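You operate a simulated robot arm through the tools that you are given. There is no shell and no other tool. Be economical: measure what you need, move in short steps, check, and stop when the job is done.

Carry out the task below with a simulated two-armed robot. There is one attempt and no reset: what you move stays moved.

JOB
Hold the empty white jug on the top of the long bench steady with one hand, lift the green cleaner bottle out of it with the other and set it down on the top of the long bench. Set down upright: green cleaner bottle.

It is judged by the outcome, as a careful person would: the job done as asked, and still so three seconds after it is handed in. It fails if anything else is knocked over, pushed out of place, dropped, spilled or broken.

ROBOT AND FRAMES
Two 7-joint arms with two-finger parallel grippers on one trunk, on a base that drives. Base frame: it is fixed to the floor where the robot stands at the start and does not move with it; the origin is under the middle of the robot, x ahead of it, y to its left, z up; the surface under the hand at the start is at about z = 800. Readings come in mm, degrees, newtons and seconds.
The left shoulder is at the start at [80, 131, 947], the right one opposite. With the tool pointing down near the work surface each hand reaches from about 400 to 860 mm from the robot's upright axis, wherever it stands, measured 20 degrees to its own side. Places, roughly: top of the long bench [600, 200, 800]. Payload 1.57 kg a hand.
Tool frame (each hand has its own): the origin (TCP) lies between the finger pads and is the grasp point; the fingertips stand 30 mm ahead of it; z points along the fingers, y is the line along which they close. Largest opening 110 mm; finger width 24, thickness 12; the body of the gripper, 48 by 112 mm, starts 78 mm behind the TCP.
Orientation is that of the tool frame in the base frame, as a unit quaternion [x, y, z, w]. With the fingers straight down and closing along the base's y, the tool's x points along the base's -x, its y along +y and its z along -z.

CONTROLS
- The arms move only by the tool step_arm. It takes "left_moves", "right_moves" or both (then of equal length, played together; a hand with none holds still); each is one flat list of numbers, 6 for each row, row after row: the shift along the tool's x, y, z in units of 250 mm (1.0 is 250 mm), then the turn, a rotation vector about the tool's x, y, z in units of 60 degrees (1.0 is 60 degrees). In form: [dx, dy, dz, wx, wy, wz, dx, dy, dz, wx, wy, wz, ...]. A call has 1 to 20 rows; each row is the pose to reach, as a shift and turn from the pose commanded when the call began, along the tool's axes at that moment. "left_claw" and "right_claw" are, for a hand that has rows, the finger opening in mm, from 0 to 110, set as the call begins (left out, the last holds). A call with a number of a shift or a turn outside -1 to 1 is refused whole. Rows are played at 5 a second. More than 50 mm and 8.6 degrees between two rows, or a gripper value outside its range, and nothing of the call is played. A pose out of reach is approached as far as the arm can. The call stops where the force on the tool passes 40 N (or 10 N more than at its start, if that is more) or the arm is blocked; 0.2 s more then pass. Each finger travels about 108 mm/s and halts on what it meets, pressing with about 35 N; the grip force reading is that of the motor and also rises with nothing between the fingers. The clock runs only during rows and for 0.2 s after the last one: add rows that repeat a pose to give the fingers time. The reply holds the time, the measured pose of the TCP, the force on the tool along the base axes, the opening and the grip force, in the units named above and with some noise, with the torque about the TCP (base axes, N m) and any sound that the robot's microphone picked up, and new pictures: "pictures" is both (left out), scene, wrist or none (wrist: the cameras of the hands that moved).
- Cameras (640 x 400 px; columns grow to the right, rows downward): "scene" is now at [-48.7, 0.3, 1424]; the picture's right is [0.00, -1.00, 0.00], its down [-0.52, -0.00, -0.86] and it looks along [0.86, 0.00, -0.52] (base axes); focal length 262 px, centre (320, 200). "left" rides on the left gripper at [70, -16, -141] in its tool frame; the picture's right is [0.23, 0.97, 0.00], its down [-0.86, 0.20, -0.48] and it looks along [-0.47, 0.11, 0.88] (tool axes); focal length 222 px, centre (320, 200). "right" rides on the right gripper at [70, 16, -141] in its tool frame; the picture's right is [-0.23, 0.97, 0.00], its down [-0.85, -0.20, -0.48] and it looks along [-0.47, -0.11, 0.88] (tool axes); focal length 222 px, centre (320, 200). There is no depth. A picture from a camera that has moved, and an enlarged one, comes with that camera's place and axes in the base frame and with its lens.
- base_move(legs): drives the robot by 1 to 6 legs, each [ahead, left, turn to the left] in mm, mm and degrees, along the robot's own axes; the way and the turn of a leg run together, so that a leg with both is an arc; at most 1500 mm and 180 degrees a leg. The arms and the cameras ride along, it lands a little off, and it stops where it bumps. It gives what a move gives, and a new picture of the scene camera.
- head_to(pan, tilt): turns the head with the scene camera to pan (to the left, within 109 degrees either way) and tilt (down, from -29 to 69), counted from straight ahead of the robot. It gives what a move gives, and a new picture of the scene camera.
- close_up(camera, box): a new picture of the part [left, top, right, bottom] of that camera's present view, enlarged. No time passes.
- job_done(): hands the job in; it is judged then, once.

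Work in short steps. Places have to be worked out from the pictures, the camera data and where the tool is seen: move nearer, look again, correct. Check each grasp and each placing, and mend what went wrong. You have 120 turns and 260 pictures in all, those below and enlarged ones among them. Open the grippers and draw the arms clear of the work before you hand the job in, unless the task says otherwise; then end with one line.

The tools are called after "Emit:" by a JSON object that holds its "name" and its "arguments". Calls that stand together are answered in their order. step_arm: Moves the arms, as the interface text tells. Its arguments: {"type":"object","properties":{"left_moves":{"type":"array"},"left_claw":{"type":"number"},"right_moves":{"type":"array"},"right_claw":{"type":"number"},"pictures":{"type":"string","enum":["both","scene","wrist","none"]}},"required":[]} The other tools are called the same way: base_move (legs) drives the base; head_to (pan, tilt) turns the head that bears the scene camera; close_up (camera, box) takes an enlarged picture of a part of a camera's view; job_done () hands the job in.

At the start:

```text
time_s: 0.0
left_position: [499.2, 222.0, 1044.7]
left_orientation: [0.0, 1.0, -0.001, 0.0]
left_ft_force: [-0.8, 0.2, -0.4]
left_wrist_torque: [-0.02, 0.0, 0.03]
left_opening: 110.1
left_finger_force: 0.1
right_position: [576.1, -130.2, 1042.1]
right_orientation: [0.0, 1.0, 0.0, 0.0]
right_ft_force: [0.0, -0.2, -0.1]
right_wrist_torque: [-0.01, 0.0, 0.01]
right_opening: 110.0
right_finger_force: 0.1
robot x, y, heading: [-4.2, 4.2, -0.1]
head pan, tilt: [0.1, 31.2]
```

scene: 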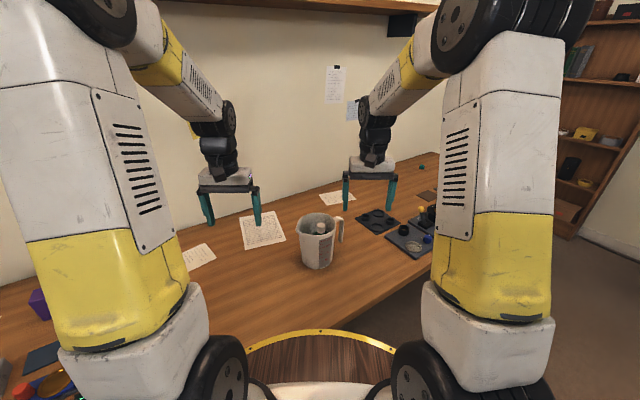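
right: 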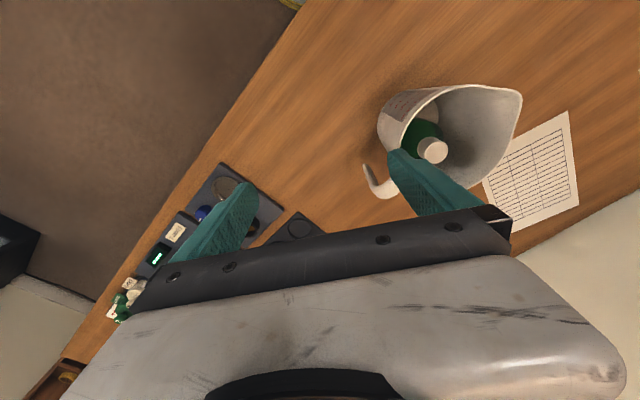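
left: 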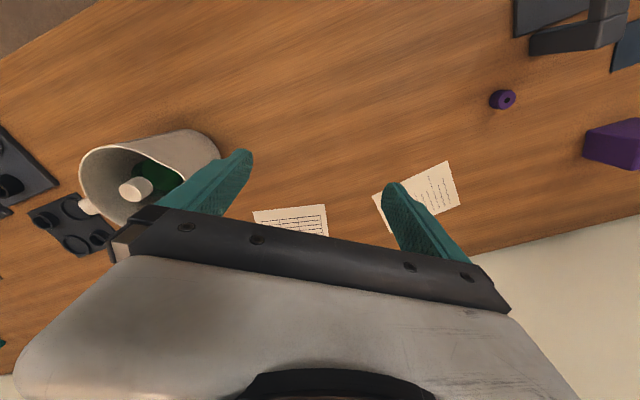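

The jug sits between the hands with the green bottle inside it. I'll enlarge the views to measure it.

Emit:
{"name": "close_up", "arguments": {"camera": "scene", "box": [260, 180, 380, 280]}}

Emit:
{"name": "close_up", "arguments": {"camera": "right", "box": [340, 60, 580, 220]}}

Emit:
{"name": "close_up", "arguments": {"camera": "left", "box": [20, 100, 260, 260]}}

```text
4.00 times, centred on (320, 230) of scene
camera zoom: at [-48.7, 0.3, 1424.0], right [0.0, -1.0, 0.0], down [-0.52, 0.0, -0.86], along [0.86, 0.0, -0.52], focal length 1047 px, centre (320, 80)
```

zoom: 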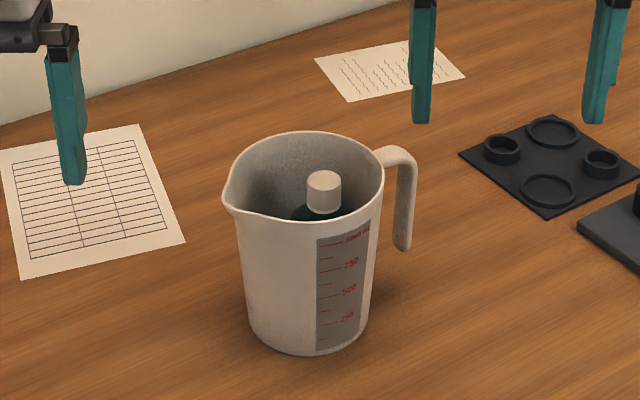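

```text
2.50 times, centred on (460, 140) of right
camera zoom: at [505.9, -115.1, 1183.9], right [0.23, 0.97, 0.0], down [0.85, -0.2, 0.48], along [0.47, -0.11, -0.88], focal length 555 px, centre (-30, 350)
```

zoom: 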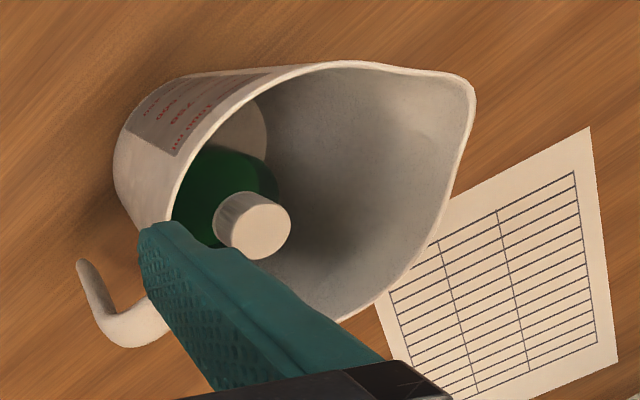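

```text
2.50 times, centred on (140, 180) of left
camera zoom: at [430.5, 204.9, 1185.5], right [-0.23, 0.97, 0.0], down [0.86, 0.2, 0.48], along [0.47, 0.11, -0.88], focal length 555 px, centre (770, 250)
```

zoom: 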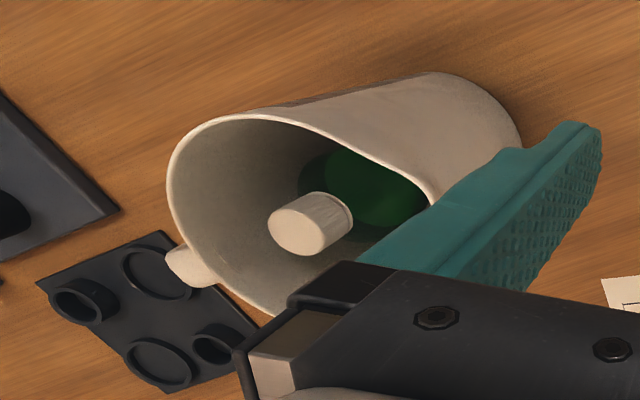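

From three views I estimate:
- Jug: centre about (607, 5), rim z≈940.
- Bottle cap: top at about (609, 1, 934).
- Handle bar: vertical at about (652, -72), z from 833 to 925.

The right hand will take the handle from outside, tilted, and the left will lift the bottle. First I yaw the right hand by 60° while moving it outward at height.

Emit:
{"name": "step_arm", "arguments": {"right_moves": [-0.06, -0.02, 0, 0, 0, 0.125, -0.12, -0.04, 0, 0, 0, 0.25, -0.18, -0.06, 0, 0, 0, 0.375, -0.24, -0.08, 0, 0, 0, 0.5, -0.3, -0.1, 0, 0, 0, 0.625, -0.36, -0.12, 0, 0, 0, 0.75, -0.42, -0.14, 0, 0, 0, 0.875, -0.48, -0.16, 0, 0, 0, 1.0, -0.48, -0.16, 0, 0, 0, 1.0], "right_claw": 60, "pictures": "both"}}

```text
time_s: 2.0
left_position: [500.2, 221.8, 1045.0]
left_orientation: [0.001, 1.0, 0.0, 0.0]
left_ft_force: [0.0, 0.6, -0.4]
left_wrist_torque: [-0.01, -0.01, -0.05]
left_opening: 109.9
left_finger_force: 0.1
right_position: [696.9, -170.0, 1040.3]
right_orientation: [0.501, 0.866, 0.0, 0.0]
right_ft_force: [-0.4, 0.4, -0.3]
right_wrist_torque: [-0.01, 0.0, -0.02]
right_opening: 60.4
right_finger_force: 0.0
robot x, y, heading: [-1.6, 2.4, 0.0]
head pan, tilt: [0.1, 31.2]
camera scene: at [-48.7, 0.4, 1424.0], right [0.0, -1.0, 0.0], down [-0.52, 0.0, -0.86], along [0.86, 0.0, -0.52], focal length 262 px, centre (320, 200)
camera right: at [675.4, -102.7, 1183.5], right [0.96, 0.29, 0.0], down [0.25, -0.84, 0.48], along [0.14, -0.46, -0.88], focal length 222 px, centre (320, 200)
```

scene: 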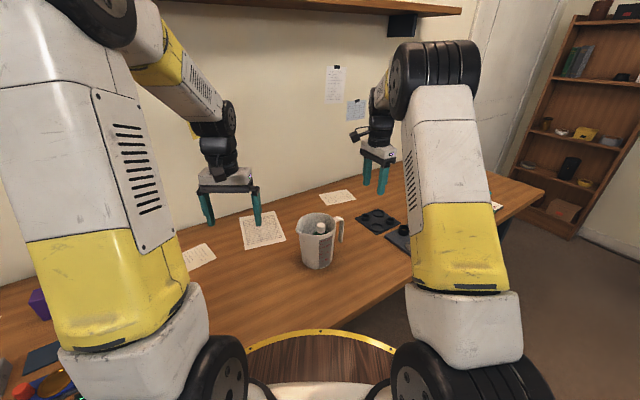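
right: 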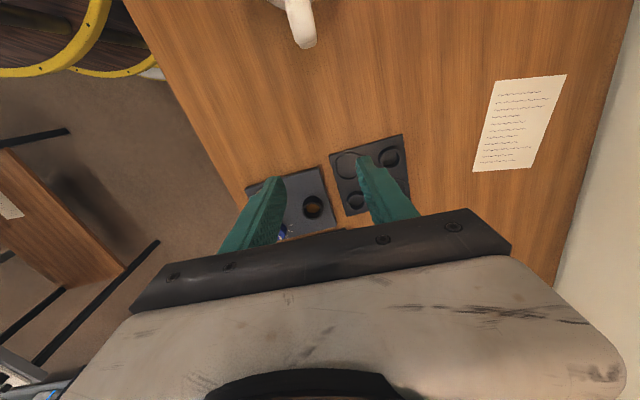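

Yaw reached. Now I tilt 45° so the fingers point down and inward at the handle, and move to a standoff.

Emit:
{"name": "step_arm", "arguments": {"right_moves": [0.02, 0.0075, 0.045, 0, 0.125, 0, 0.04, 0.015, 0.09, 0, 0.25, 0, 0.065, 0.022, 0.14, 0, 0.375, 0, 0.085, 0.03, 0.185, 0, 0.5, 0, 0.11, 0.037, 0.23, 0, 0.625, 0, 0.13, 0.045, 0.28, 0, 0.75, 0, 0.13, 0.045, 0.28, 0, 0.75, 0], "pictures": "both"}}

```text
time_s: 3.6
left_position: [499.3, 221.7, 1045.1]
left_orientation: [0.0, 1.0, 0.0, -0.001]
left_ft_force: [-0.2, 0.4, 0.4]
left_wrist_torque: [0.02, 0.02, 0.03]
left_opening: 109.9
left_finger_force: 0.1
right_position: [690.3, -136.1, 971.3]
right_orientation: [0.463, 0.8, 0.192, -0.331]
right_ft_force: [-0.5, 0.1, 0.6]
right_wrist_torque: [0.02, 0.0, -0.02]
right_opening: 60.1
right_finger_force: 0.0
robot x, y, heading: [-0.6, 0.4, -0.1]
head pan, tilt: [0.1, 31.2]
camera scene: at [-48.7, 0.3, 1424.0], right [0.0, -1.0, 0.0], down [-0.52, 0.0, -0.86], along [0.86, 0.0, -0.52], focal length 262 px, centre (320, 200)
camera right: at [728.4, -173.4, 1121.8], right [0.92, 0.35, -0.16], down [0.3, -0.92, -0.27], along [-0.24, 0.2, -0.95], focal length 222 px, centre (320, 200)
```

scene: 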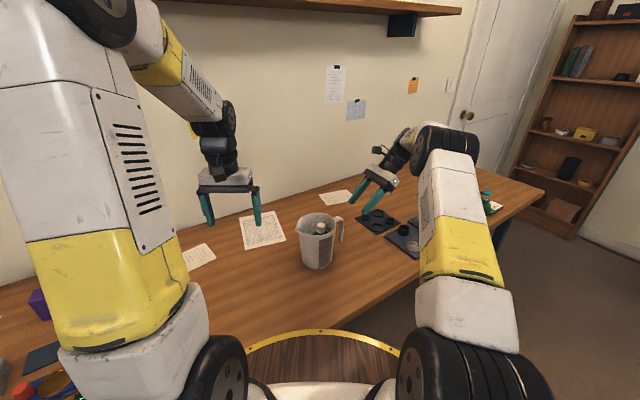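
right: 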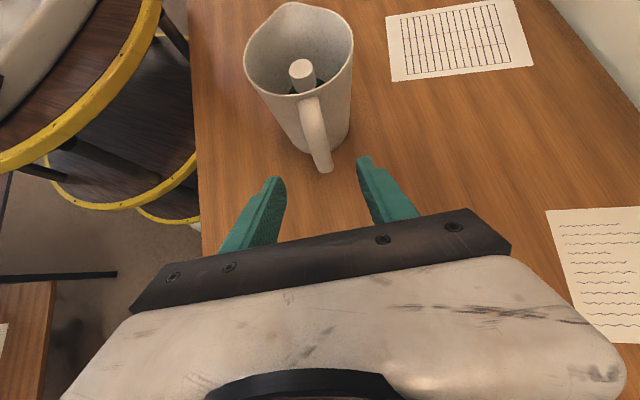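

The handle lies between the fingers in the wrist view. I advance 60 mm along the tool axis and look again.

Emit:
{"name": "step_arm", "arguments": {"right_moves": [0, 0, 0.12, 0, 0, 0, 0, 0, 0.24, 0, 0, 0, 0, 0, 0.24, 0, 0, 0], "pictures": "wrist"}}

Emit:
{"name": "close_up", "arguments": {"camera": "scene", "box": [270, 160, 430, 280]}}

Emit:
{"name": "close_up", "arguments": {"camera": "right", "box": [200, 40, 440, 240]}}

```text
time_s: 4.4
left_position: [499.4, 221.6, 1043.9]
left_orientation: [0.0, 1.0, 0.0, 0.0]
left_ft_force: [-0.9, 1.1, 0.4]
left_wrist_torque: [0.02, 0.03, 0.0]
left_opening: 109.7
left_finger_force: 0.2
right_position: [668.2, -100.1, 928.5]
right_orientation: [0.462, 0.8, 0.192, -0.332]
right_ft_force: [-0.4, -0.6, -0.1]
right_wrist_torque: [0.02, 0.0, 0.01]
right_opening: 60.0
right_finger_force: 0.0
robot x, y, heading: [-1.5, -0.5, -0.1]
head pan, tilt: [0.1, 31.2]
camera right: at [706.8, -136.5, 1079.5], right [0.92, 0.35, -0.16], down [0.3, -0.92, -0.27], along [-0.24, 0.2, -0.95], focal length 222 px, centre (320, 200)
```

right: 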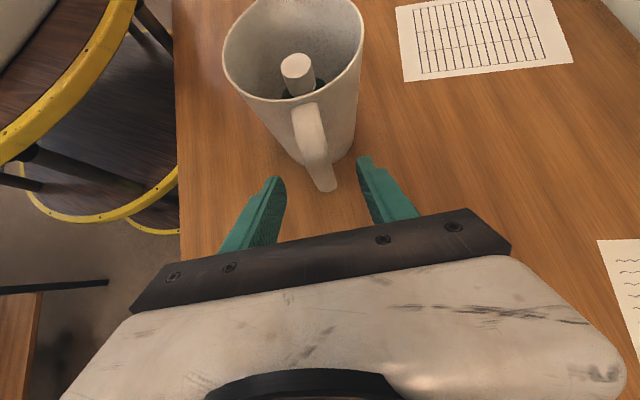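

```text
3.33 times, centred on (350, 220) of scene
camera zoom: at [-48.6, 0.3, 1424.0], right [0.0, -1.0, 0.0], down [-0.52, 0.0, -0.86], along [0.86, 0.0, -0.52], focal length 873 px, centre (220, 133)
```

zoom: 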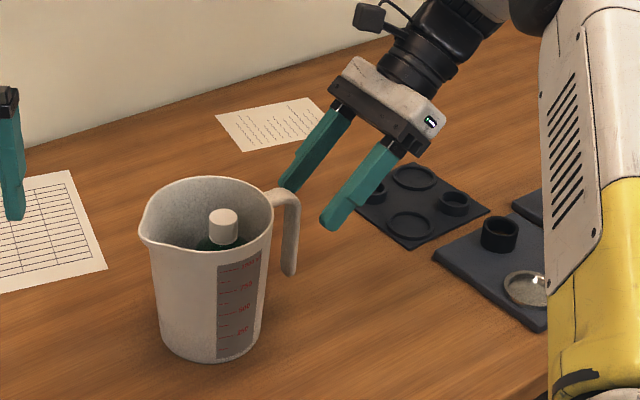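

```text
2.00 times, centred on (320, 140) of right
camera zoom: at [706.8, -136.5, 1079.5], right [0.92, 0.35, -0.16], down [0.3, -0.92, -0.27], along [-0.24, 0.2, -0.95], focal length 444 px, centre (320, 320)
```

zoom: 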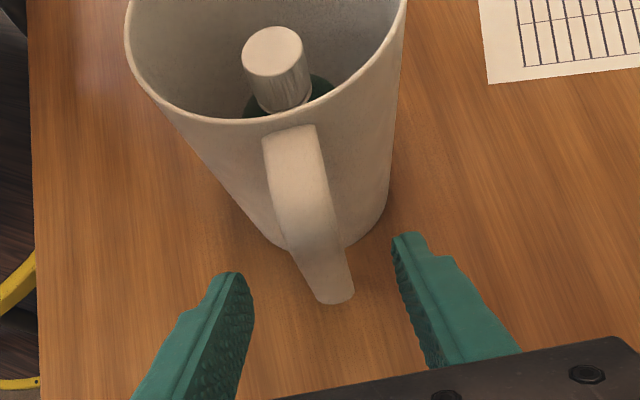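

The handle bar is centred between the fingers. I advance another 45 mm, nudged slightly down, before closing.

Emit:
{"name": "step_arm", "arguments": {"right_moves": [-0.01, 0, 0.09, 0, 0, 0, -0.02, 0, 0.18, 0, 0, 0, -0.02, 0, 0.18, 0, 0, 0], "pictures": "wrist"}}

Emit:
{"name": "close_up", "arguments": {"camera": "scene", "box": [290, 180, 390, 280]}}

```text
time_s: 5.2
left_position: [501.2, 220.5, 1044.7]
left_orientation: [0.0, 1.0, 0.0, 0.0]
left_ft_force: [0.3, -0.2, -0.9]
left_wrist_torque: [0.01, 0.03, -0.01]
left_opening: 110.0
left_finger_force: 0.1
right_position: [654.8, -75.4, 893.8]
right_orientation: [0.462, 0.8, 0.192, -0.332]
right_ft_force: [0.6, -0.7, 0.5]
right_wrist_torque: [0.02, -0.06, 0.0]
right_opening: 59.6
right_finger_force: 0.1
robot x, y, heading: [0.3, 1.3, 0.2]
head pan, tilt: [0.1, 31.2]
camera right: at [693.1, -111.3, 1043.4], right [0.92, 0.35, -0.16], down [0.3, -0.92, -0.27], along [-0.24, 0.2, -0.95], focal length 222 px, centre (320, 200)
```

right: 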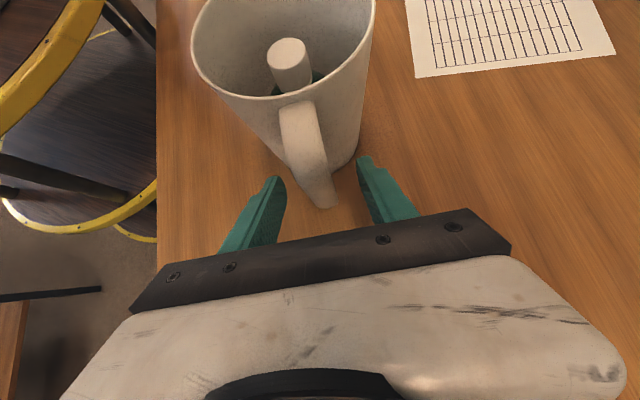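

```text
4.00 times, centred on (340, 230) of scene
camera zoom: at [-48.6, 0.3, 1424.0], right [0.0, -1.0, 0.0], down [-0.52, 0.0, -0.86], along [0.86, 0.0, -0.52], focal length 1047 px, centre (240, 80)
```

zoom: 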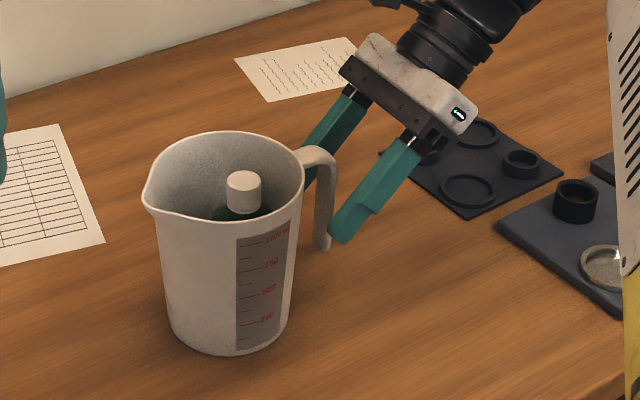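

The fingers straddle the handle. I go 5 mm deeper and close partway to check centring.

Emit:
{"name": "step_arm", "arguments": {"right_moves": [0, 0, 0.02, 0, 0, 0, 0, 0, 0.02, 0, 0, 0, 0, 0, 0.02, 0, 0, 0], "right_claw": 30, "pictures": "none"}}

Emit:
{"name": "close_up", "arguments": {"camera": "scene", "box": [290, 180, 390, 280]}}

Emit:
{"name": "close_up", "arguments": {"camera": "right", "box": [220, 60, 420, 240]}}

```text
time_s: 6.0
left_position: [500.0, 221.6, 1045.5]
left_orientation: [-0.001, 1.0, 0.0, 0.0]
left_ft_force: [0.5, 0.4, 0.4]
left_wrist_torque: [-0.02, 0.03, 0.0]
left_opening: 110.0
left_finger_force: 0.0
right_position: [653.2, -72.3, 890.5]
right_orientation: [0.462, 0.8, 0.191, -0.331]
right_ft_force: [1.0, 0.4, -0.4]
right_wrist_torque: [-0.01, -0.02, 0.01]
right_opening: 29.5
right_finger_force: 0.1
robot x, y, heading: [2.2, -0.5, -0.1]
head pan, tilt: [0.1, 31.2]
```

```text
4.00 times, centred on (340, 230) of scene
camera zoom: at [-48.6, 0.3, 1424.0], right [0.0, -1.0, 0.0], down [-0.52, 0.0, -0.86], along [0.86, 0.0, -0.52], focal length 1047 px, centre (240, 80)
```

zoom: 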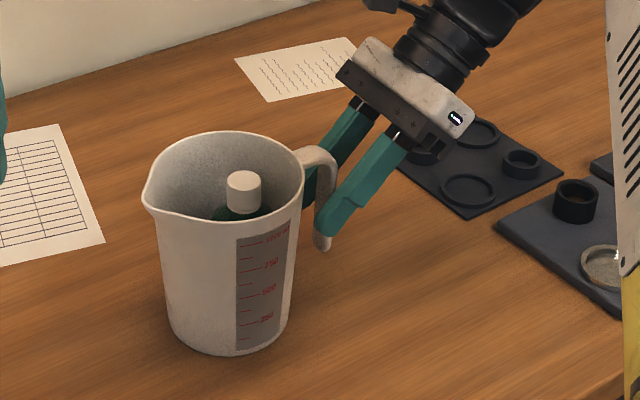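

```text
2.22 times, centred on (320, 150) of right
camera zoom: at [691.7, -108.7, 1040.4], right [0.92, 0.35, -0.16], down [0.3, -0.92, -0.27], along [-0.24, 0.2, -0.95], focal length 494 px, centre (320, 311)
```

zoom: 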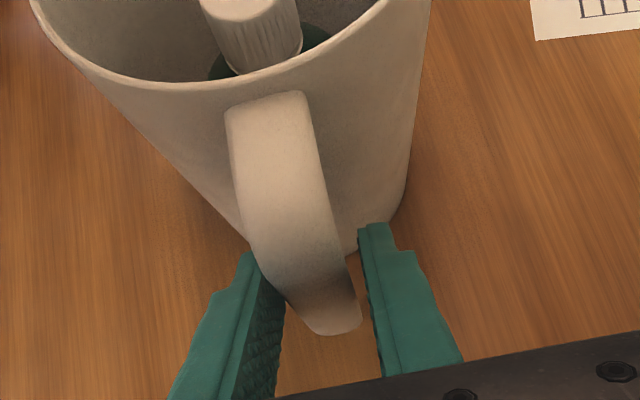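

The handle sits slightly toward the near finger. I shift the hand about 3 mm that way and close.

Emit:
{"name": "step_arm", "arguments": {"right_moves": [0, -0.012, 0, 0, 0, 0, 0, -0.012, 0, 0, 0, 0], "pictures": "none"}}

Emit:
{"name": "step_arm", "arguments": {"right_moves": [0, 0, 0, 0, 0, 0, 0, 0, 0, 0, 0, 0, 0, 0, 0, 0, 0, 0], "right_claw": 0, "pictures": "wrist"}}

Emit:
{"name": "close_up", "arguments": {"camera": "scene", "box": [290, 180, 390, 280]}}

```text
time_s: 6.6
left_position: [499.4, 221.4, 1044.0]
left_orientation: [0.0, 1.0, 0.0, 0.0]
left_ft_force: [0.5, -0.9, -0.4]
left_wrist_torque: [-0.01, -0.01, 0.0]
left_opening: 109.9
left_finger_force: 0.1
right_position: [649.3, -73.8, 890.0]
right_orientation: [0.463, 0.8, 0.192, -0.33]
right_ft_force: [0.6, -0.3, 0.5]
right_wrist_torque: [0.0, 0.04, 0.02]
right_opening: 30.1
right_finger_force: 0.1
robot x, y, heading: [-0.9, -1.9, 0.2]
head pan, tilt: [0.1, 31.2]
```

```text
time_s: 7.4
left_position: [500.6, 220.4, 1044.9]
left_orientation: [0.0, 1.0, 0.001, -0.001]
left_ft_force: [-1.5, 0.6, -0.4]
left_wrist_torque: [0.0, 0.0, 0.03]
left_opening: 110.0
left_finger_force: 0.0
right_position: [649.8, -74.2, 890.7]
right_orientation: [0.462, 0.8, 0.192, -0.331]
right_ft_force: [0.3, -1.3, 2.0]
right_wrist_torque: [0.04, 0.02, 0.03]
right_opening: 21.4
right_finger_force: 34.8
robot x, y, heading: [3.0, 3.3, -0.4]
head pan, tilt: [0.1, 31.2]
camera right: at [689.0, -110.6, 1040.6], right [0.92, 0.35, -0.16], down [0.3, -0.92, -0.27], along [-0.24, 0.2, -0.95], focal length 222 px, centre (320, 200)
```

right: 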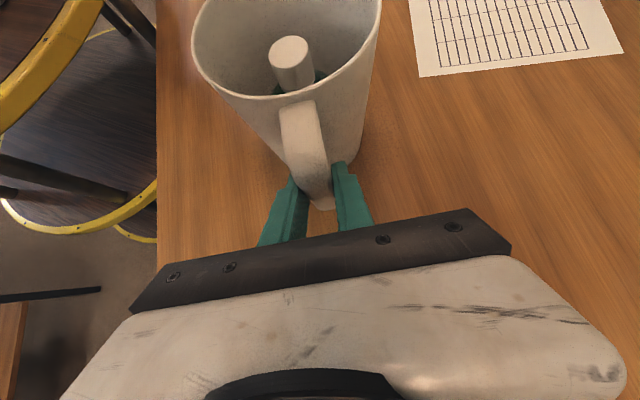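

```text
4.00 times, centred on (340, 230) of scene
camera zoom: at [-48.7, 0.3, 1424.0], right [0.0, -1.0, 0.0], down [-0.52, 0.0, -0.86], along [0.86, 0.0, -0.52], focal length 1047 px, centre (240, 80)
```

zoom: 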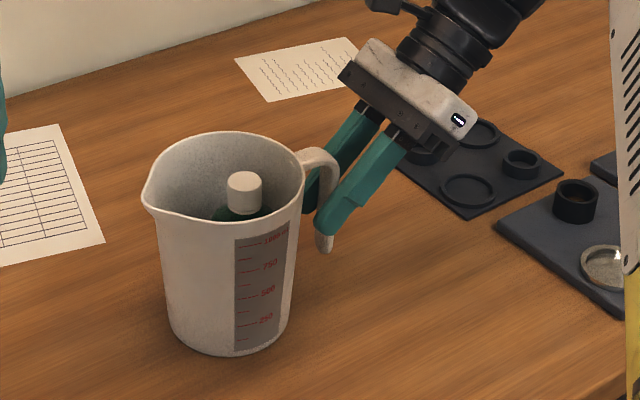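

The jug handle is gripped (21 mm, 35 N) and the jug is undisturbed. Now the left hand moves over the cap at the present height with the fingers at 60 mm.

Emit:
{"name": "step_arm", "arguments": {"left_moves": [-0.073, -0.147, 0, 0, 0, 0, -0.146, -0.294, 0, 0, 0, 0, -0.218, -0.44, 0, 0, 0, 0, -0.29, -0.587, 0, 0, 0, 0, -0.363, -0.734, 0, 0, 0, 0, -0.436, -0.88, 0, 0, 0, 0, -0.436, -0.88, 0, 0, 0, 0], "left_claw": 60, "pictures": "both"}}

Emit:
{"name": "close_up", "arguments": {"camera": "left", "box": [200, 60, 440, 240]}}

Emit:
{"name": "close_up", "arguments": {"camera": "scene", "box": [260, 140, 400, 280]}}

```text
time_s: 9.0
left_position: [609.5, 0.7, 1046.0]
left_orientation: [0.0, 1.0, 0.0, 0.0]
left_ft_force: [-0.2, -0.4, 0.4]
left_wrist_torque: [-0.01, 0.0, 0.03]
left_opening: 60.0
left_finger_force: 0.0
right_position: [649.5, -73.5, 890.5]
right_orientation: [0.461, 0.8, 0.191, -0.332]
right_ft_force: [-0.6, 0.1, 2.9]
right_wrist_torque: [0.11, -0.03, 0.07]
right_opening: 21.4
right_finger_force: 34.9
robot x, y, heading: [3.3, -0.5, -0.3]
head pan, tilt: [0.1, 31.2]
camera scene: at [-48.8, 0.3, 1424.0], right [0.0, -1.0, 0.0], down [-0.52, 0.0, -0.86], along [0.86, 0.0, -0.52], focal length 262 px, centre (320, 200)
camera left: at [539.7, -15.4, 1185.3], right [-0.23, 0.97, 0.0], down [0.86, 0.2, 0.48], along [0.47, 0.11, -0.88], focal length 222 px, centre (320, 200)
```

scene: 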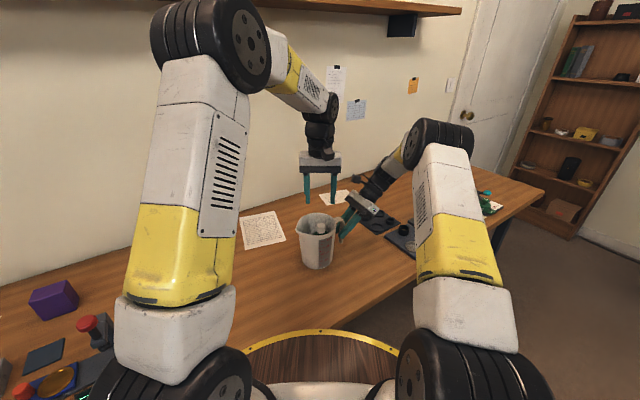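
left: 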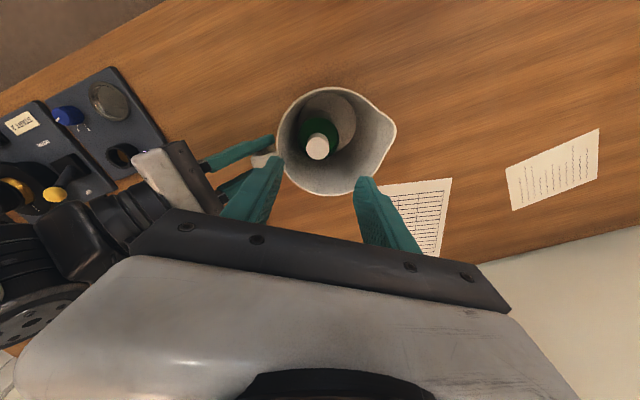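

```text
2.22 times, centred on (320, 150) of left
camera zoom: at [539.7, -15.4, 1185.3], right [-0.23, 0.97, 0.0], down [0.86, 0.2, 0.48], along [0.47, 0.11, -0.88], focal length 494 px, centre (320, 311)
```

zoom: 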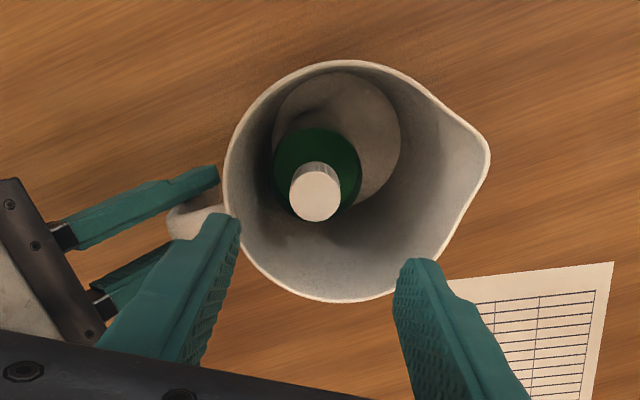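

```text
2.86 times, centred on (330, 210) of scene
camera zoom: at [-48.8, 0.3, 1424.0], right [0.0, -1.0, 0.0], down [-0.52, 0.0, -0.86], along [0.86, 0.0, -0.52], focal length 748 px, centre (291, 171)
```

zoom: 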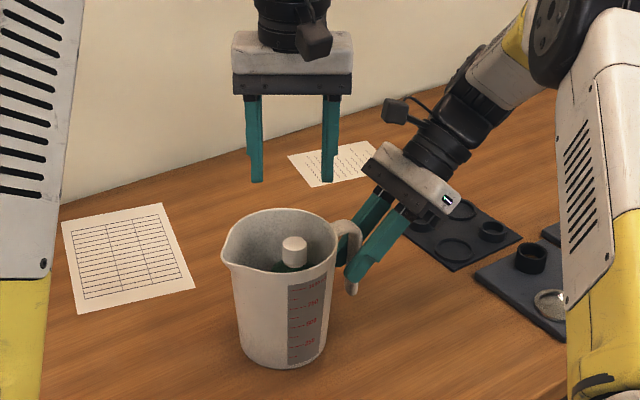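

The cap is directly beneath the left TCP, at about (609.5, -1). I narrow to 50 mm and descend 95 mm, watching the force.

Emit:
{"name": "step_arm", "arguments": {"left_moves": [0, -0.006, 0.1, 0, 0, 0, 0, -0.006, 0.2, 0, 0, 0, 0, -0.006, 0.29, 0, 0, 0, 0, -0.006, 0.34, 0, 0, 0, 0, -0.006, 0.38, 0, 0, 0, 0, -0.006, 0.38, 0, 0, 0], "left_claw": 50, "pictures": "wrist"}}

Emit:
{"name": "close_up", "arguments": {"camera": "left", "box": [200, 60, 440, 240]}}

Emit:
{"name": "close_up", "arguments": {"camera": "scene", "box": [270, 180, 370, 280]}}

```text
time_s: 10.4
left_position: [610.0, 0.4, 950.3]
left_orientation: [0.0, 1.0, 0.0, 0.0]
left_ft_force: [0.1, -0.7, 1.1]
left_wrist_torque: [0.04, 0.02, 0.02]
left_opening: 50.2
left_finger_force: 0.0
right_position: [649.8, -74.3, 890.5]
right_orientation: [0.462, 0.8, 0.192, -0.331]
right_ft_force: [-0.9, -0.3, 2.8]
right_wrist_torque: [0.14, 0.02, -0.02]
right_opening: 21.7
right_finger_force: 34.9
robot x, y, heading: [4.7, -1.9, -0.0]
head pan, tilt: [0.1, 31.2]
camera left: at [539.7, -16.6, 1090.4], right [-0.23, 0.97, 0.0], down [0.86, 0.2, 0.48], along [0.47, 0.11, -0.88], focal length 222 px, centre (320, 200)
```

left: 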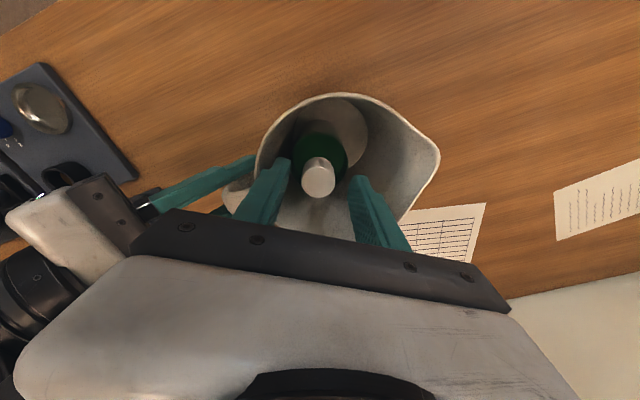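

```text
2.22 times, centred on (320, 150) of left
camera zoom: at [539.7, -16.6, 1090.4], right [-0.23, 0.97, 0.0], down [0.86, 0.2, 0.48], along [0.47, 0.11, -0.88], focal length 494 px, centre (320, 311)
```

zoom: 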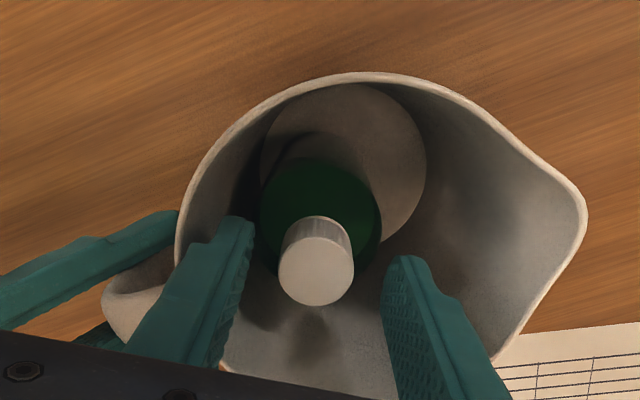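

```text
4.00 times, centred on (320, 230) of scene
camera zoom: at [-48.7, 0.3, 1424.0], right [0.0, -1.0, 0.0], down [-0.52, 0.0, -0.86], along [0.86, 0.0, -0.52], focal length 1047 px, centre (320, 80)
```

zoom: 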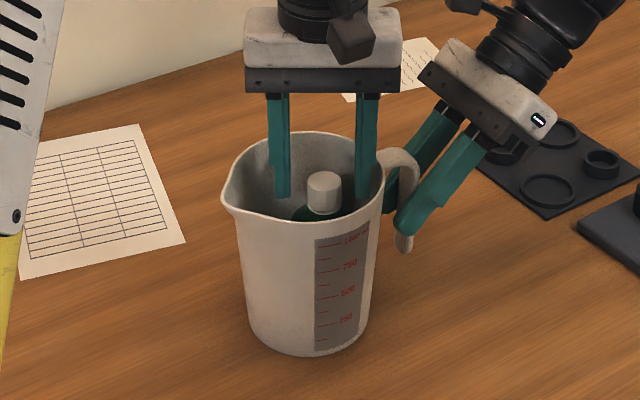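

The fingers are in the jug on either side of the cap. I descend another 10 mm so the pads cover the cap, then close.

Emit:
{"name": "step_arm", "arguments": {"left_moves": [0.004, -0.006, 0.02, 0, 0, 0, 0.004, -0.006, 0.04, 0, 0, 0, 0.004, -0.006, 0.04, 0, 0, 0], "pictures": "none"}}

Emit:
{"name": "step_arm", "arguments": {"left_moves": [0, 0, 0, 0, 0, 0, 0, 0, 0, 0, 0, 0, 0, 0, 0, 0, 0, 0], "left_claw": 0, "pictures": "wrist"}}

Emit:
{"name": "close_up", "arguments": {"camera": "scene", "box": [270, 180, 370, 280]}}

```text
time_s: 11.2
left_position: [607.0, -1.0, 939.1]
left_orientation: [0.0, 1.0, -0.001, 0.0]
left_ft_force: [-0.3, -0.1, -0.1]
left_wrist_torque: [-0.02, -0.03, -0.03]
left_opening: 49.8
left_finger_force: 0.0
right_position: [649.8, -73.9, 890.9]
right_orientation: [0.462, 0.8, 0.191, -0.332]
right_ft_force: [-0.3, 0.6, 2.7]
right_wrist_torque: [0.13, 0.04, -0.03]
right_opening: 21.5
right_finger_force: 34.3
robot x, y, heading: [-1.2, -2.0, -0.3]
head pan, tilt: [0.1, 31.2]
```

```text
time_s: 12.0
left_position: [607.7, -2.2, 938.8]
left_orientation: [0.0, 1.0, 0.0, 0.0]
left_ft_force: [-0.1, 0.6, 0.1]
left_wrist_torque: [-0.02, 0.0, -0.02]
left_opening: 25.8
left_finger_force: 35.4
right_position: [649.9, -74.3, 890.7]
right_orientation: [0.462, 0.8, 0.191, -0.331]
right_ft_force: [-0.1, 0.5, 2.9]
right_wrist_torque: [0.13, 0.04, 0.03]
right_opening: 21.7
right_finger_force: 34.4
robot x, y, heading: [-1.4, -0.0, 0.0]
head pan, tilt: [0.1, 31.2]
camera left: at [538.4, -18.3, 1080.2], right [-0.23, 0.97, 0.0], down [0.86, 0.2, 0.48], along [0.47, 0.11, -0.88], focal length 222 px, centre (320, 200)
```

left: 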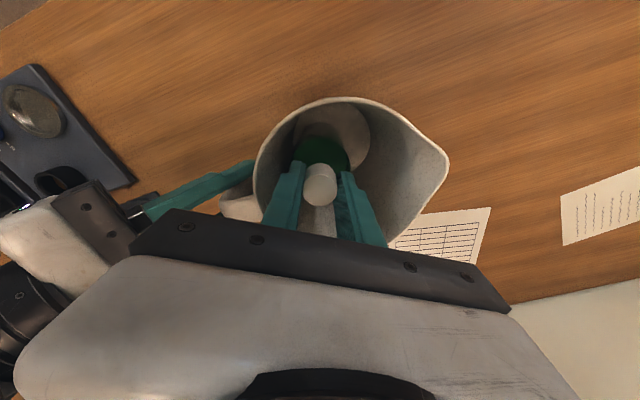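

```text
4.00 times, centred on (320, 230) of scene
camera zoom: at [-48.7, 0.3, 1424.0], right [0.0, -1.0, 0.0], down [-0.52, 0.0, -0.86], along [0.86, 0.0, -0.52], focal length 1047 px, centre (320, 80)
```

zoom: 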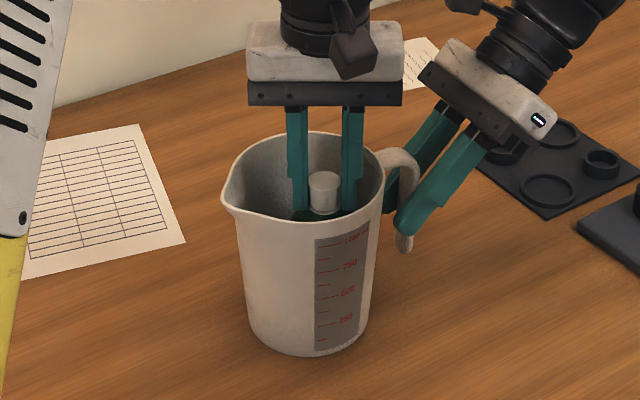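

The cap is gripped at 25.8 mm and 35 N. I lift 20 mm slowly and check.

Emit:
{"name": "step_arm", "arguments": {"left_moves": [0, 0, -0.02, 0, 0, 0, 0, 0, -0.04, 0, 0, 0, 0, 0, -0.06, 0, 0, 0, 0, 0, -0.08, 0, 0, 0, 0, 0, -0.08, 0, 0, 0], "pictures": "wrist"}}

Emit:
{"name": "close_up", "arguments": {"camera": "scene", "box": [270, 180, 370, 280]}}

```text
time_s: 13.2
left_position: [606.7, -0.9, 959.7]
left_orientation: [-0.001, 1.0, 0.001, -0.001]
left_ft_force: [0.1, -1.4, -2.0]
left_wrist_torque: [0.03, -0.04, 0.01]
left_opening: 25.8
left_finger_force: 34.9
right_position: [649.8, -73.2, 889.7]
right_orientation: [0.462, 0.8, 0.191, -0.331]
right_ft_force: [-0.4, 0.2, 3.7]
right_wrist_torque: [0.14, 0.05, 0.01]
right_opening: 21.4
right_finger_force: 34.3
robot x, y, heading: [1.5, -2.3, -0.0]
head pan, tilt: [0.1, 31.2]
camera left: at [538.4, -18.0, 1100.7], right [-0.23, 0.97, 0.0], down [0.86, 0.2, 0.48], along [0.47, 0.11, -0.88], focal length 222 px, centre (320, 200)
```

left: 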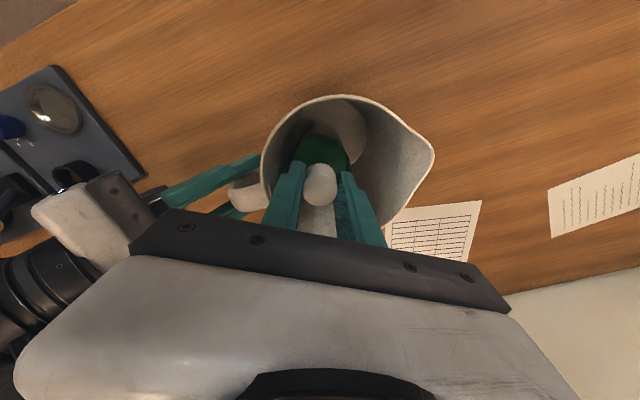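

```text
4.00 times, centred on (320, 230) of scene
camera zoom: at [-48.7, 0.3, 1424.0], right [0.0, -1.0, 0.0], down [-0.52, 0.0, -0.86], along [0.86, 0.0, -0.52], focal length 1047 px, centre (320, 80)
```

zoom: 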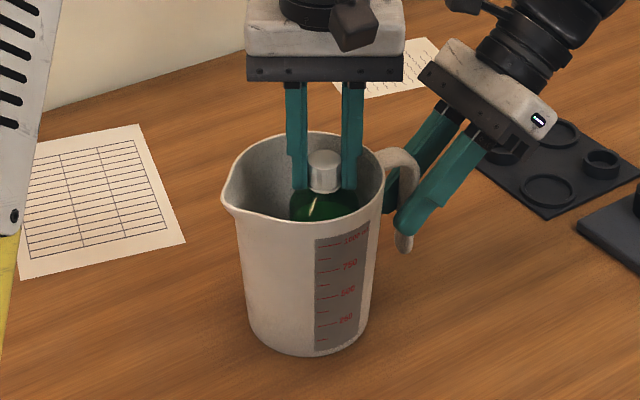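

The bottle is rising and the jug is steady. I lift another 155 mm to clear the rim.

Emit:
{"name": "step_arm", "arguments": {"left_moves": [0, 0, -0.08, 0, 0, 0, 0, 0, -0.16, 0, 0, 0, 0, 0, -0.24, 0, 0, 0, 0, 0, -0.32, 0, 0, 0, 0, 0, -0.4, 0, 0, 0, 0, 0, -0.48, 0, 0, 0, 0, 0, -0.56, 0, 0, 0, 0, 0, -0.62, 0, 0, 0, 0, 0, -0.62, 0, 0, 0], "pictures": "wrist"}}

Emit:
{"name": "close_up", "arguments": {"camera": "scene", "box": [250, 120, 410, 280]}}

```text
time_s: 15.2
left_position: [608.2, -2.9, 1115.5]
left_orientation: [-0.001, 1.0, 0.0, 0.0]
left_ft_force: [0.6, 0.1, -2.2]
left_wrist_torque: [0.02, 0.0, 0.0]
left_opening: 25.7
left_finger_force: 34.5
right_position: [651.0, -74.3, 890.4]
right_orientation: [0.461, 0.801, 0.191, -0.332]
right_ft_force: [0.0, -0.5, 3.6]
right_wrist_torque: [0.06, 0.01, 0.0]
right_opening: 21.7
right_finger_force: 34.8
robot x, y, heading: [-2.7, -0.2, 0.1]
head pan, tilt: [0.1, 31.2]
camera left: at [538.6, -18.4, 1255.2], right [-0.23, 0.97, 0.0], down [0.86, 0.2, 0.48], along [0.47, 0.11, -0.88], focal length 222 px, centre (320, 200)
```

left: 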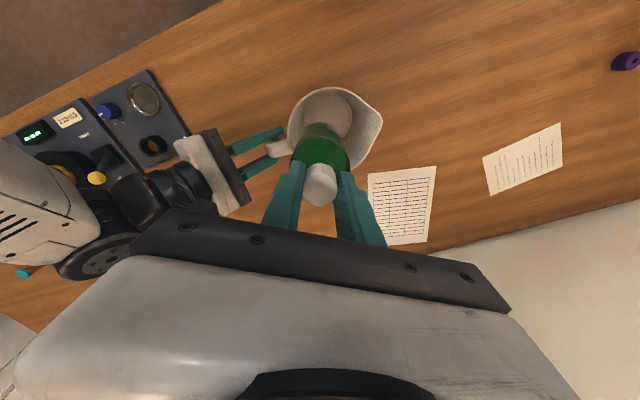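

```text
2.50 times, centred on (330, 200) of scene
camera zoom: at [-48.6, 0.3, 1424.0], right [0.0, -1.0, 0.0], down [-0.52, 0.0, -0.86], along [0.86, 0.0, -0.52], focal length 654 px, centre (295, 200)
```

zoom: 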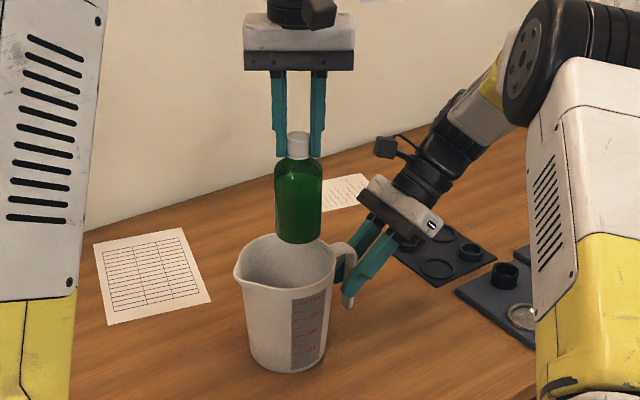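

The bottle is well clear, with its bottom about 132 mm below the TCP. I move it left over clear wood at (540, 200).

Emit:
{"name": "step_arm", "arguments": {"left_moves": [0.045, 0.135, 0, 0, 0, 0, 0.09, 0.27, 0, 0, 0, 0, 0.136, 0.406, 0, 0, 0, 0, 0.18, 0.541, 0, 0, 0, 0, 0.226, 0.676, 0, 0, 0, 0, 0.272, 0.812, 0, 0, 0, 0, 0.272, 0.812, 0, 0, 0, 0], "pictures": "both"}}

```text
time_s: 16.8
left_position: [539.5, 201.2, 1114.7]
left_orientation: [0.0, 1.0, -0.001, -0.001]
left_ft_force: [-0.1, 0.8, -1.8]
left_wrist_torque: [0.04, -0.01, 0.05]
left_opening: 26.0
left_finger_force: 35.2
right_position: [649.2, -73.9, 890.1]
right_orientation: [0.462, 0.8, 0.191, -0.332]
right_ft_force: [-0.1, 0.0, 2.9]
right_wrist_torque: [0.12, 0.04, 0.01]
right_opening: 21.6
right_finger_force: 34.5
robot x, y, heading: [3.6, 0.6, -0.2]
head pan, tilt: [0.1, 31.2]
camera scene: at [-48.6, 0.3, 1424.0], right [0.0, -1.0, 0.0], down [-0.52, 0.0, -0.86], along [0.86, 0.0, -0.52], focal length 262 px, centre (320, 200)
camera left: at [470.4, 184.8, 1255.5], right [-0.23, 0.97, 0.0], down [0.86, 0.2, 0.48], along [0.47, 0.11, -0.88], focal length 222 px, centre (320, 200)
```

scene: 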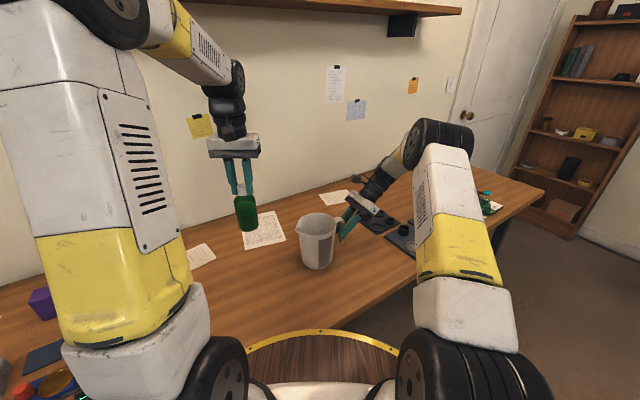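
left: 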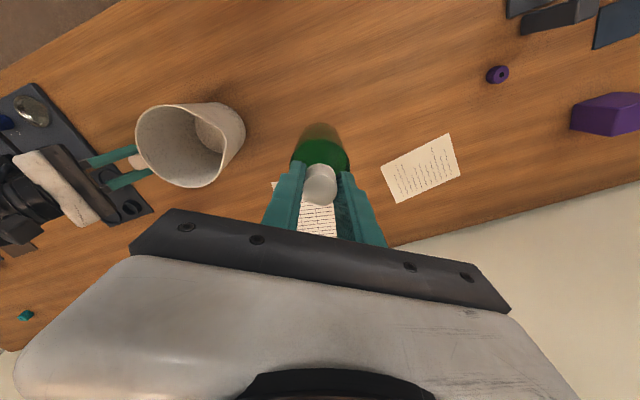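

Clear wood is below. I descend 165 mm to just above the bench.

Emit:
{"name": "step_arm", "arguments": {"left_moves": [0, 0, 0.1, 0, 0, 0, 0, 0, 0.2, 0, 0, 0, 0, 0, 0.3, 0, 0, 0, 0, 0, 0.4, 0, 0, 0, 0, 0, 0.5, 0, 0, 0, 0, 0, 0.58, 0, 0, 0, 0, 0, 0.63, 0, 0, 0, 0, 0, 0.66, 0, 0, 0, 0, 0, 0.66, 0, 0, 0], "pictures": "none"}}

Emit:
{"name": "close_up", "arguments": {"camera": "scene", "box": [190, 180, 310, 300]}}

```text
time_s: 18.8
left_position: [540.2, 201.6, 950.4]
left_orientation: [-0.001, 1.0, 0.0, 0.0]
left_ft_force: [-0.5, -1.1, -2.7]
left_wrist_torque: [-0.02, -0.01, -0.01]
left_opening: 25.8
left_finger_force: 35.0
right_position: [650.1, -72.8, 890.1]
right_orientation: [0.461, 0.8, 0.192, -0.332]
right_ft_force: [0.5, -1.5, 1.9]
right_wrist_torque: [0.02, 0.01, 0.0]
right_opening: 21.3
right_finger_force: 34.6
robot x, y, heading: [-0.5, -2.1, 0.0]
head pan, tilt: [0.1, 31.2]
```

```text
3.33 times, centred on (250, 240) of scene
camera zoom: at [-48.6, 0.4, 1424.0], right [0.0, -1.0, 0.0], down [-0.52, 0.0, -0.86], along [0.86, 0.0, -0.52], focal length 873 px, centre (553, 67)
```

zoom: 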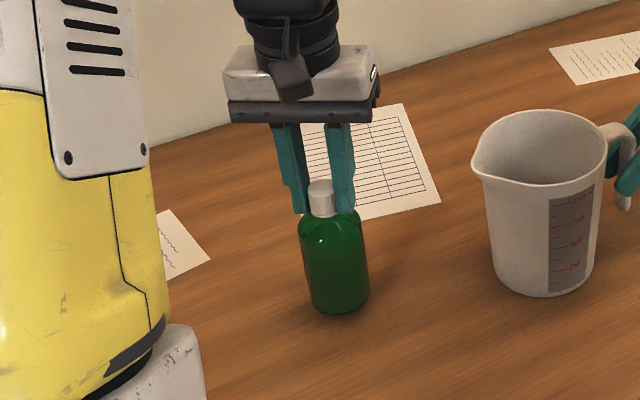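

The bottom is roughly 15–18 mm above the bench. I descend 12 mm, then in 2 mm steps until contact.

Emit:
{"name": "step_arm", "arguments": {"left_moves": [0, 0, 0.016, 0, 0, 0, 0, 0, 0.032, 0, 0, 0, 0, 0, 0.048, 0, 0, 0, 0, 0, 0.048, 0, 0, 0], "pictures": "none"}}

Emit:
{"name": "step_arm", "arguments": {"left_moves": [0, 0, 0.008, 0, 0, 0, 0, 0, 0.008, 0, 0, 0], "pictures": "none"}}

Emit:
{"name": "step_arm", "arguments": {"left_moves": [0, 0, 0.008, 0, 0, 0, 0, 0, 0.008, 0, 0, 0], "pictures": "none"}}

Emit:
{"name": "close_up", "arguments": {"camera": "scene", "box": [210, 200, 290, 280]}}

```text
time_s: 19.8
left_position: [539.1, 200.7, 938.8]
left_orientation: [-0.001, 1.0, 0.001, 0.001]
left_ft_force: [1.2, -0.2, -2.4]
left_wrist_torque: [0.02, -0.01, 0.01]
left_opening: 25.8
left_finger_force: 34.7
right_position: [649.8, -73.5, 890.4]
right_orientation: [0.462, 0.8, 0.191, -0.332]
right_ft_force: [-0.4, 0.5, 1.8]
right_wrist_torque: [0.04, -0.02, 0.01]
right_opening: 21.7
right_finger_force: 34.7
robot x, y, heading: [-0.4, 0.1, -0.1]
head pan, tilt: [0.1, 31.2]
```

```text
time_s: 20.4
left_position: [540.8, 199.7, 936.0]
left_orientation: [0.0, 1.0, 0.001, 0.0]
left_ft_force: [0.0, -0.7, -2.5]
left_wrist_torque: [0.01, 0.0, 0.0]
left_opening: 25.7
left_finger_force: 34.8
right_position: [650.1, -73.9, 890.6]
right_orientation: [0.462, 0.8, 0.191, -0.331]
right_ft_force: [-0.4, -0.3, 1.1]
right_wrist_torque: [-0.01, 0.02, 0.02]
right_opening: 21.6
right_finger_force: 34.6
robot x, y, heading: [-5.6, 0.3, -0.2]
head pan, tilt: [0.1, 31.2]
```

```text
time_s: 21.0
left_position: [540.3, 200.9, 934.9]
left_orientation: [0.0, 1.0, 0.0, 0.002]
left_ft_force: [-5.7, 0.5, 29.7]
left_wrist_torque: [-0.03, 0.35, 0.12]
left_opening: 25.7
left_finger_force: 34.7
right_position: [649.7, -74.0, 890.5]
right_orientation: [0.462, 0.8, 0.192, -0.331]
right_ft_force: [-0.2, 0.2, -0.7]
right_wrist_torque: [-0.15, -0.06, 0.02]
right_opening: 21.6
right_finger_force: 34.6
robot x, y, heading: [-0.9, 1.7, -0.1]
head pan, tilt: [0.1, 31.2]
```

```text
5.00 times, centred on (250, 240) of scene
camera zoom: at [-49.6, 0.0, 1424.0], right [0.0, -1.0, 0.0], down [-0.52, 0.0, -0.86], along [0.86, 0.0, -0.52], focal length 1309 px, centre (670, 0)
```

zoom: 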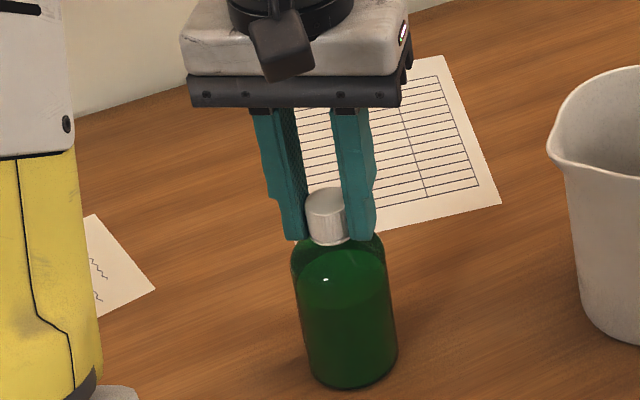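

Contact is made at 30 N. I ease up 1 mm and then open the left fingers.

Emit:
{"name": "step_arm", "arguments": {"left_moves": [0, 0, -0.005, 0, 0, 0, 0, 0, -0.005, 0, 0, 0], "pictures": "none"}}

Emit:
{"name": "step_arm", "arguments": {"left_moves": [0, 0, 0, 0, 0, 0, 0, 0, 0, 0, 0, 0, 0, 0, 0, 0, 0, 0], "left_claw": 60, "pictures": "wrist"}}

Emit:
{"name": "close_up", "arguments": {"camera": "scene", "box": [210, 190, 330, 290]}}

```text
time_s: 21.6
left_position: [540.7, 202.2, 935.3]
left_orientation: [0.0, 1.0, 0.0, 0.002]
left_ft_force: [0.5, -1.7, 16.9]
left_wrist_torque: [-0.03, -0.47, 0.02]
left_opening: 25.8
left_finger_force: 34.7
right_position: [649.9, -74.2, 889.6]
right_orientation: [0.463, 0.799, 0.193, -0.33]
right_ft_force: [-0.2, -0.6, -0.3]
right_wrist_torque: [-0.12, -0.1, -0.02]
right_opening: 21.7
right_finger_force: 34.8
robot x, y, heading: [1.1, -1.4, -0.0]
head pan, tilt: [0.1, 31.2]
```

```text
time_s: 22.4
left_position: [540.6, 202.1, 935.3]
left_orientation: [0.001, 1.0, 0.0, 0.001]
left_ft_force: [0.7, -0.1, 0.7]
left_wrist_torque: [0.02, -0.02, 0.04]
left_opening: 59.9
left_finger_force: 0.2
right_position: [650.5, -74.2, 889.9]
right_orientation: [0.462, 0.8, 0.191, -0.332]
right_ft_force: [-0.2, -0.9, 0.0]
right_wrist_torque: [-0.12, -0.05, -0.03]
right_opening: 21.5
right_finger_force: 34.4
robot x, y, heading: [1.9, -2.3, 0.2]
head pan, tilt: [0.1, 31.2]
camera left: at [470.5, 185.0, 1075.5], right [-0.23, 0.97, 0.0], down [0.86, 0.2, 0.48], along [0.47, 0.11, -0.88], focal length 222 px, centre (320, 200)
```

left: 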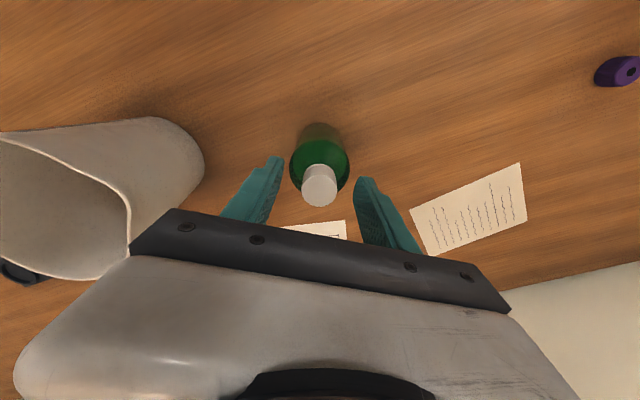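

```text
4.00 times, centred on (270, 240) of scene
camera zoom: at [-48.6, 0.3, 1424.0], right [0.0, -1.0, 0.0], down [-0.52, 0.0, -0.86], along [0.86, 0.0, -0.52], focal length 1047 px, centre (520, 40)
```

zoom: 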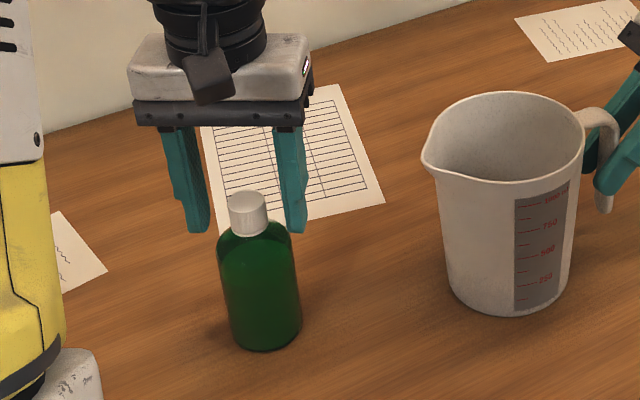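

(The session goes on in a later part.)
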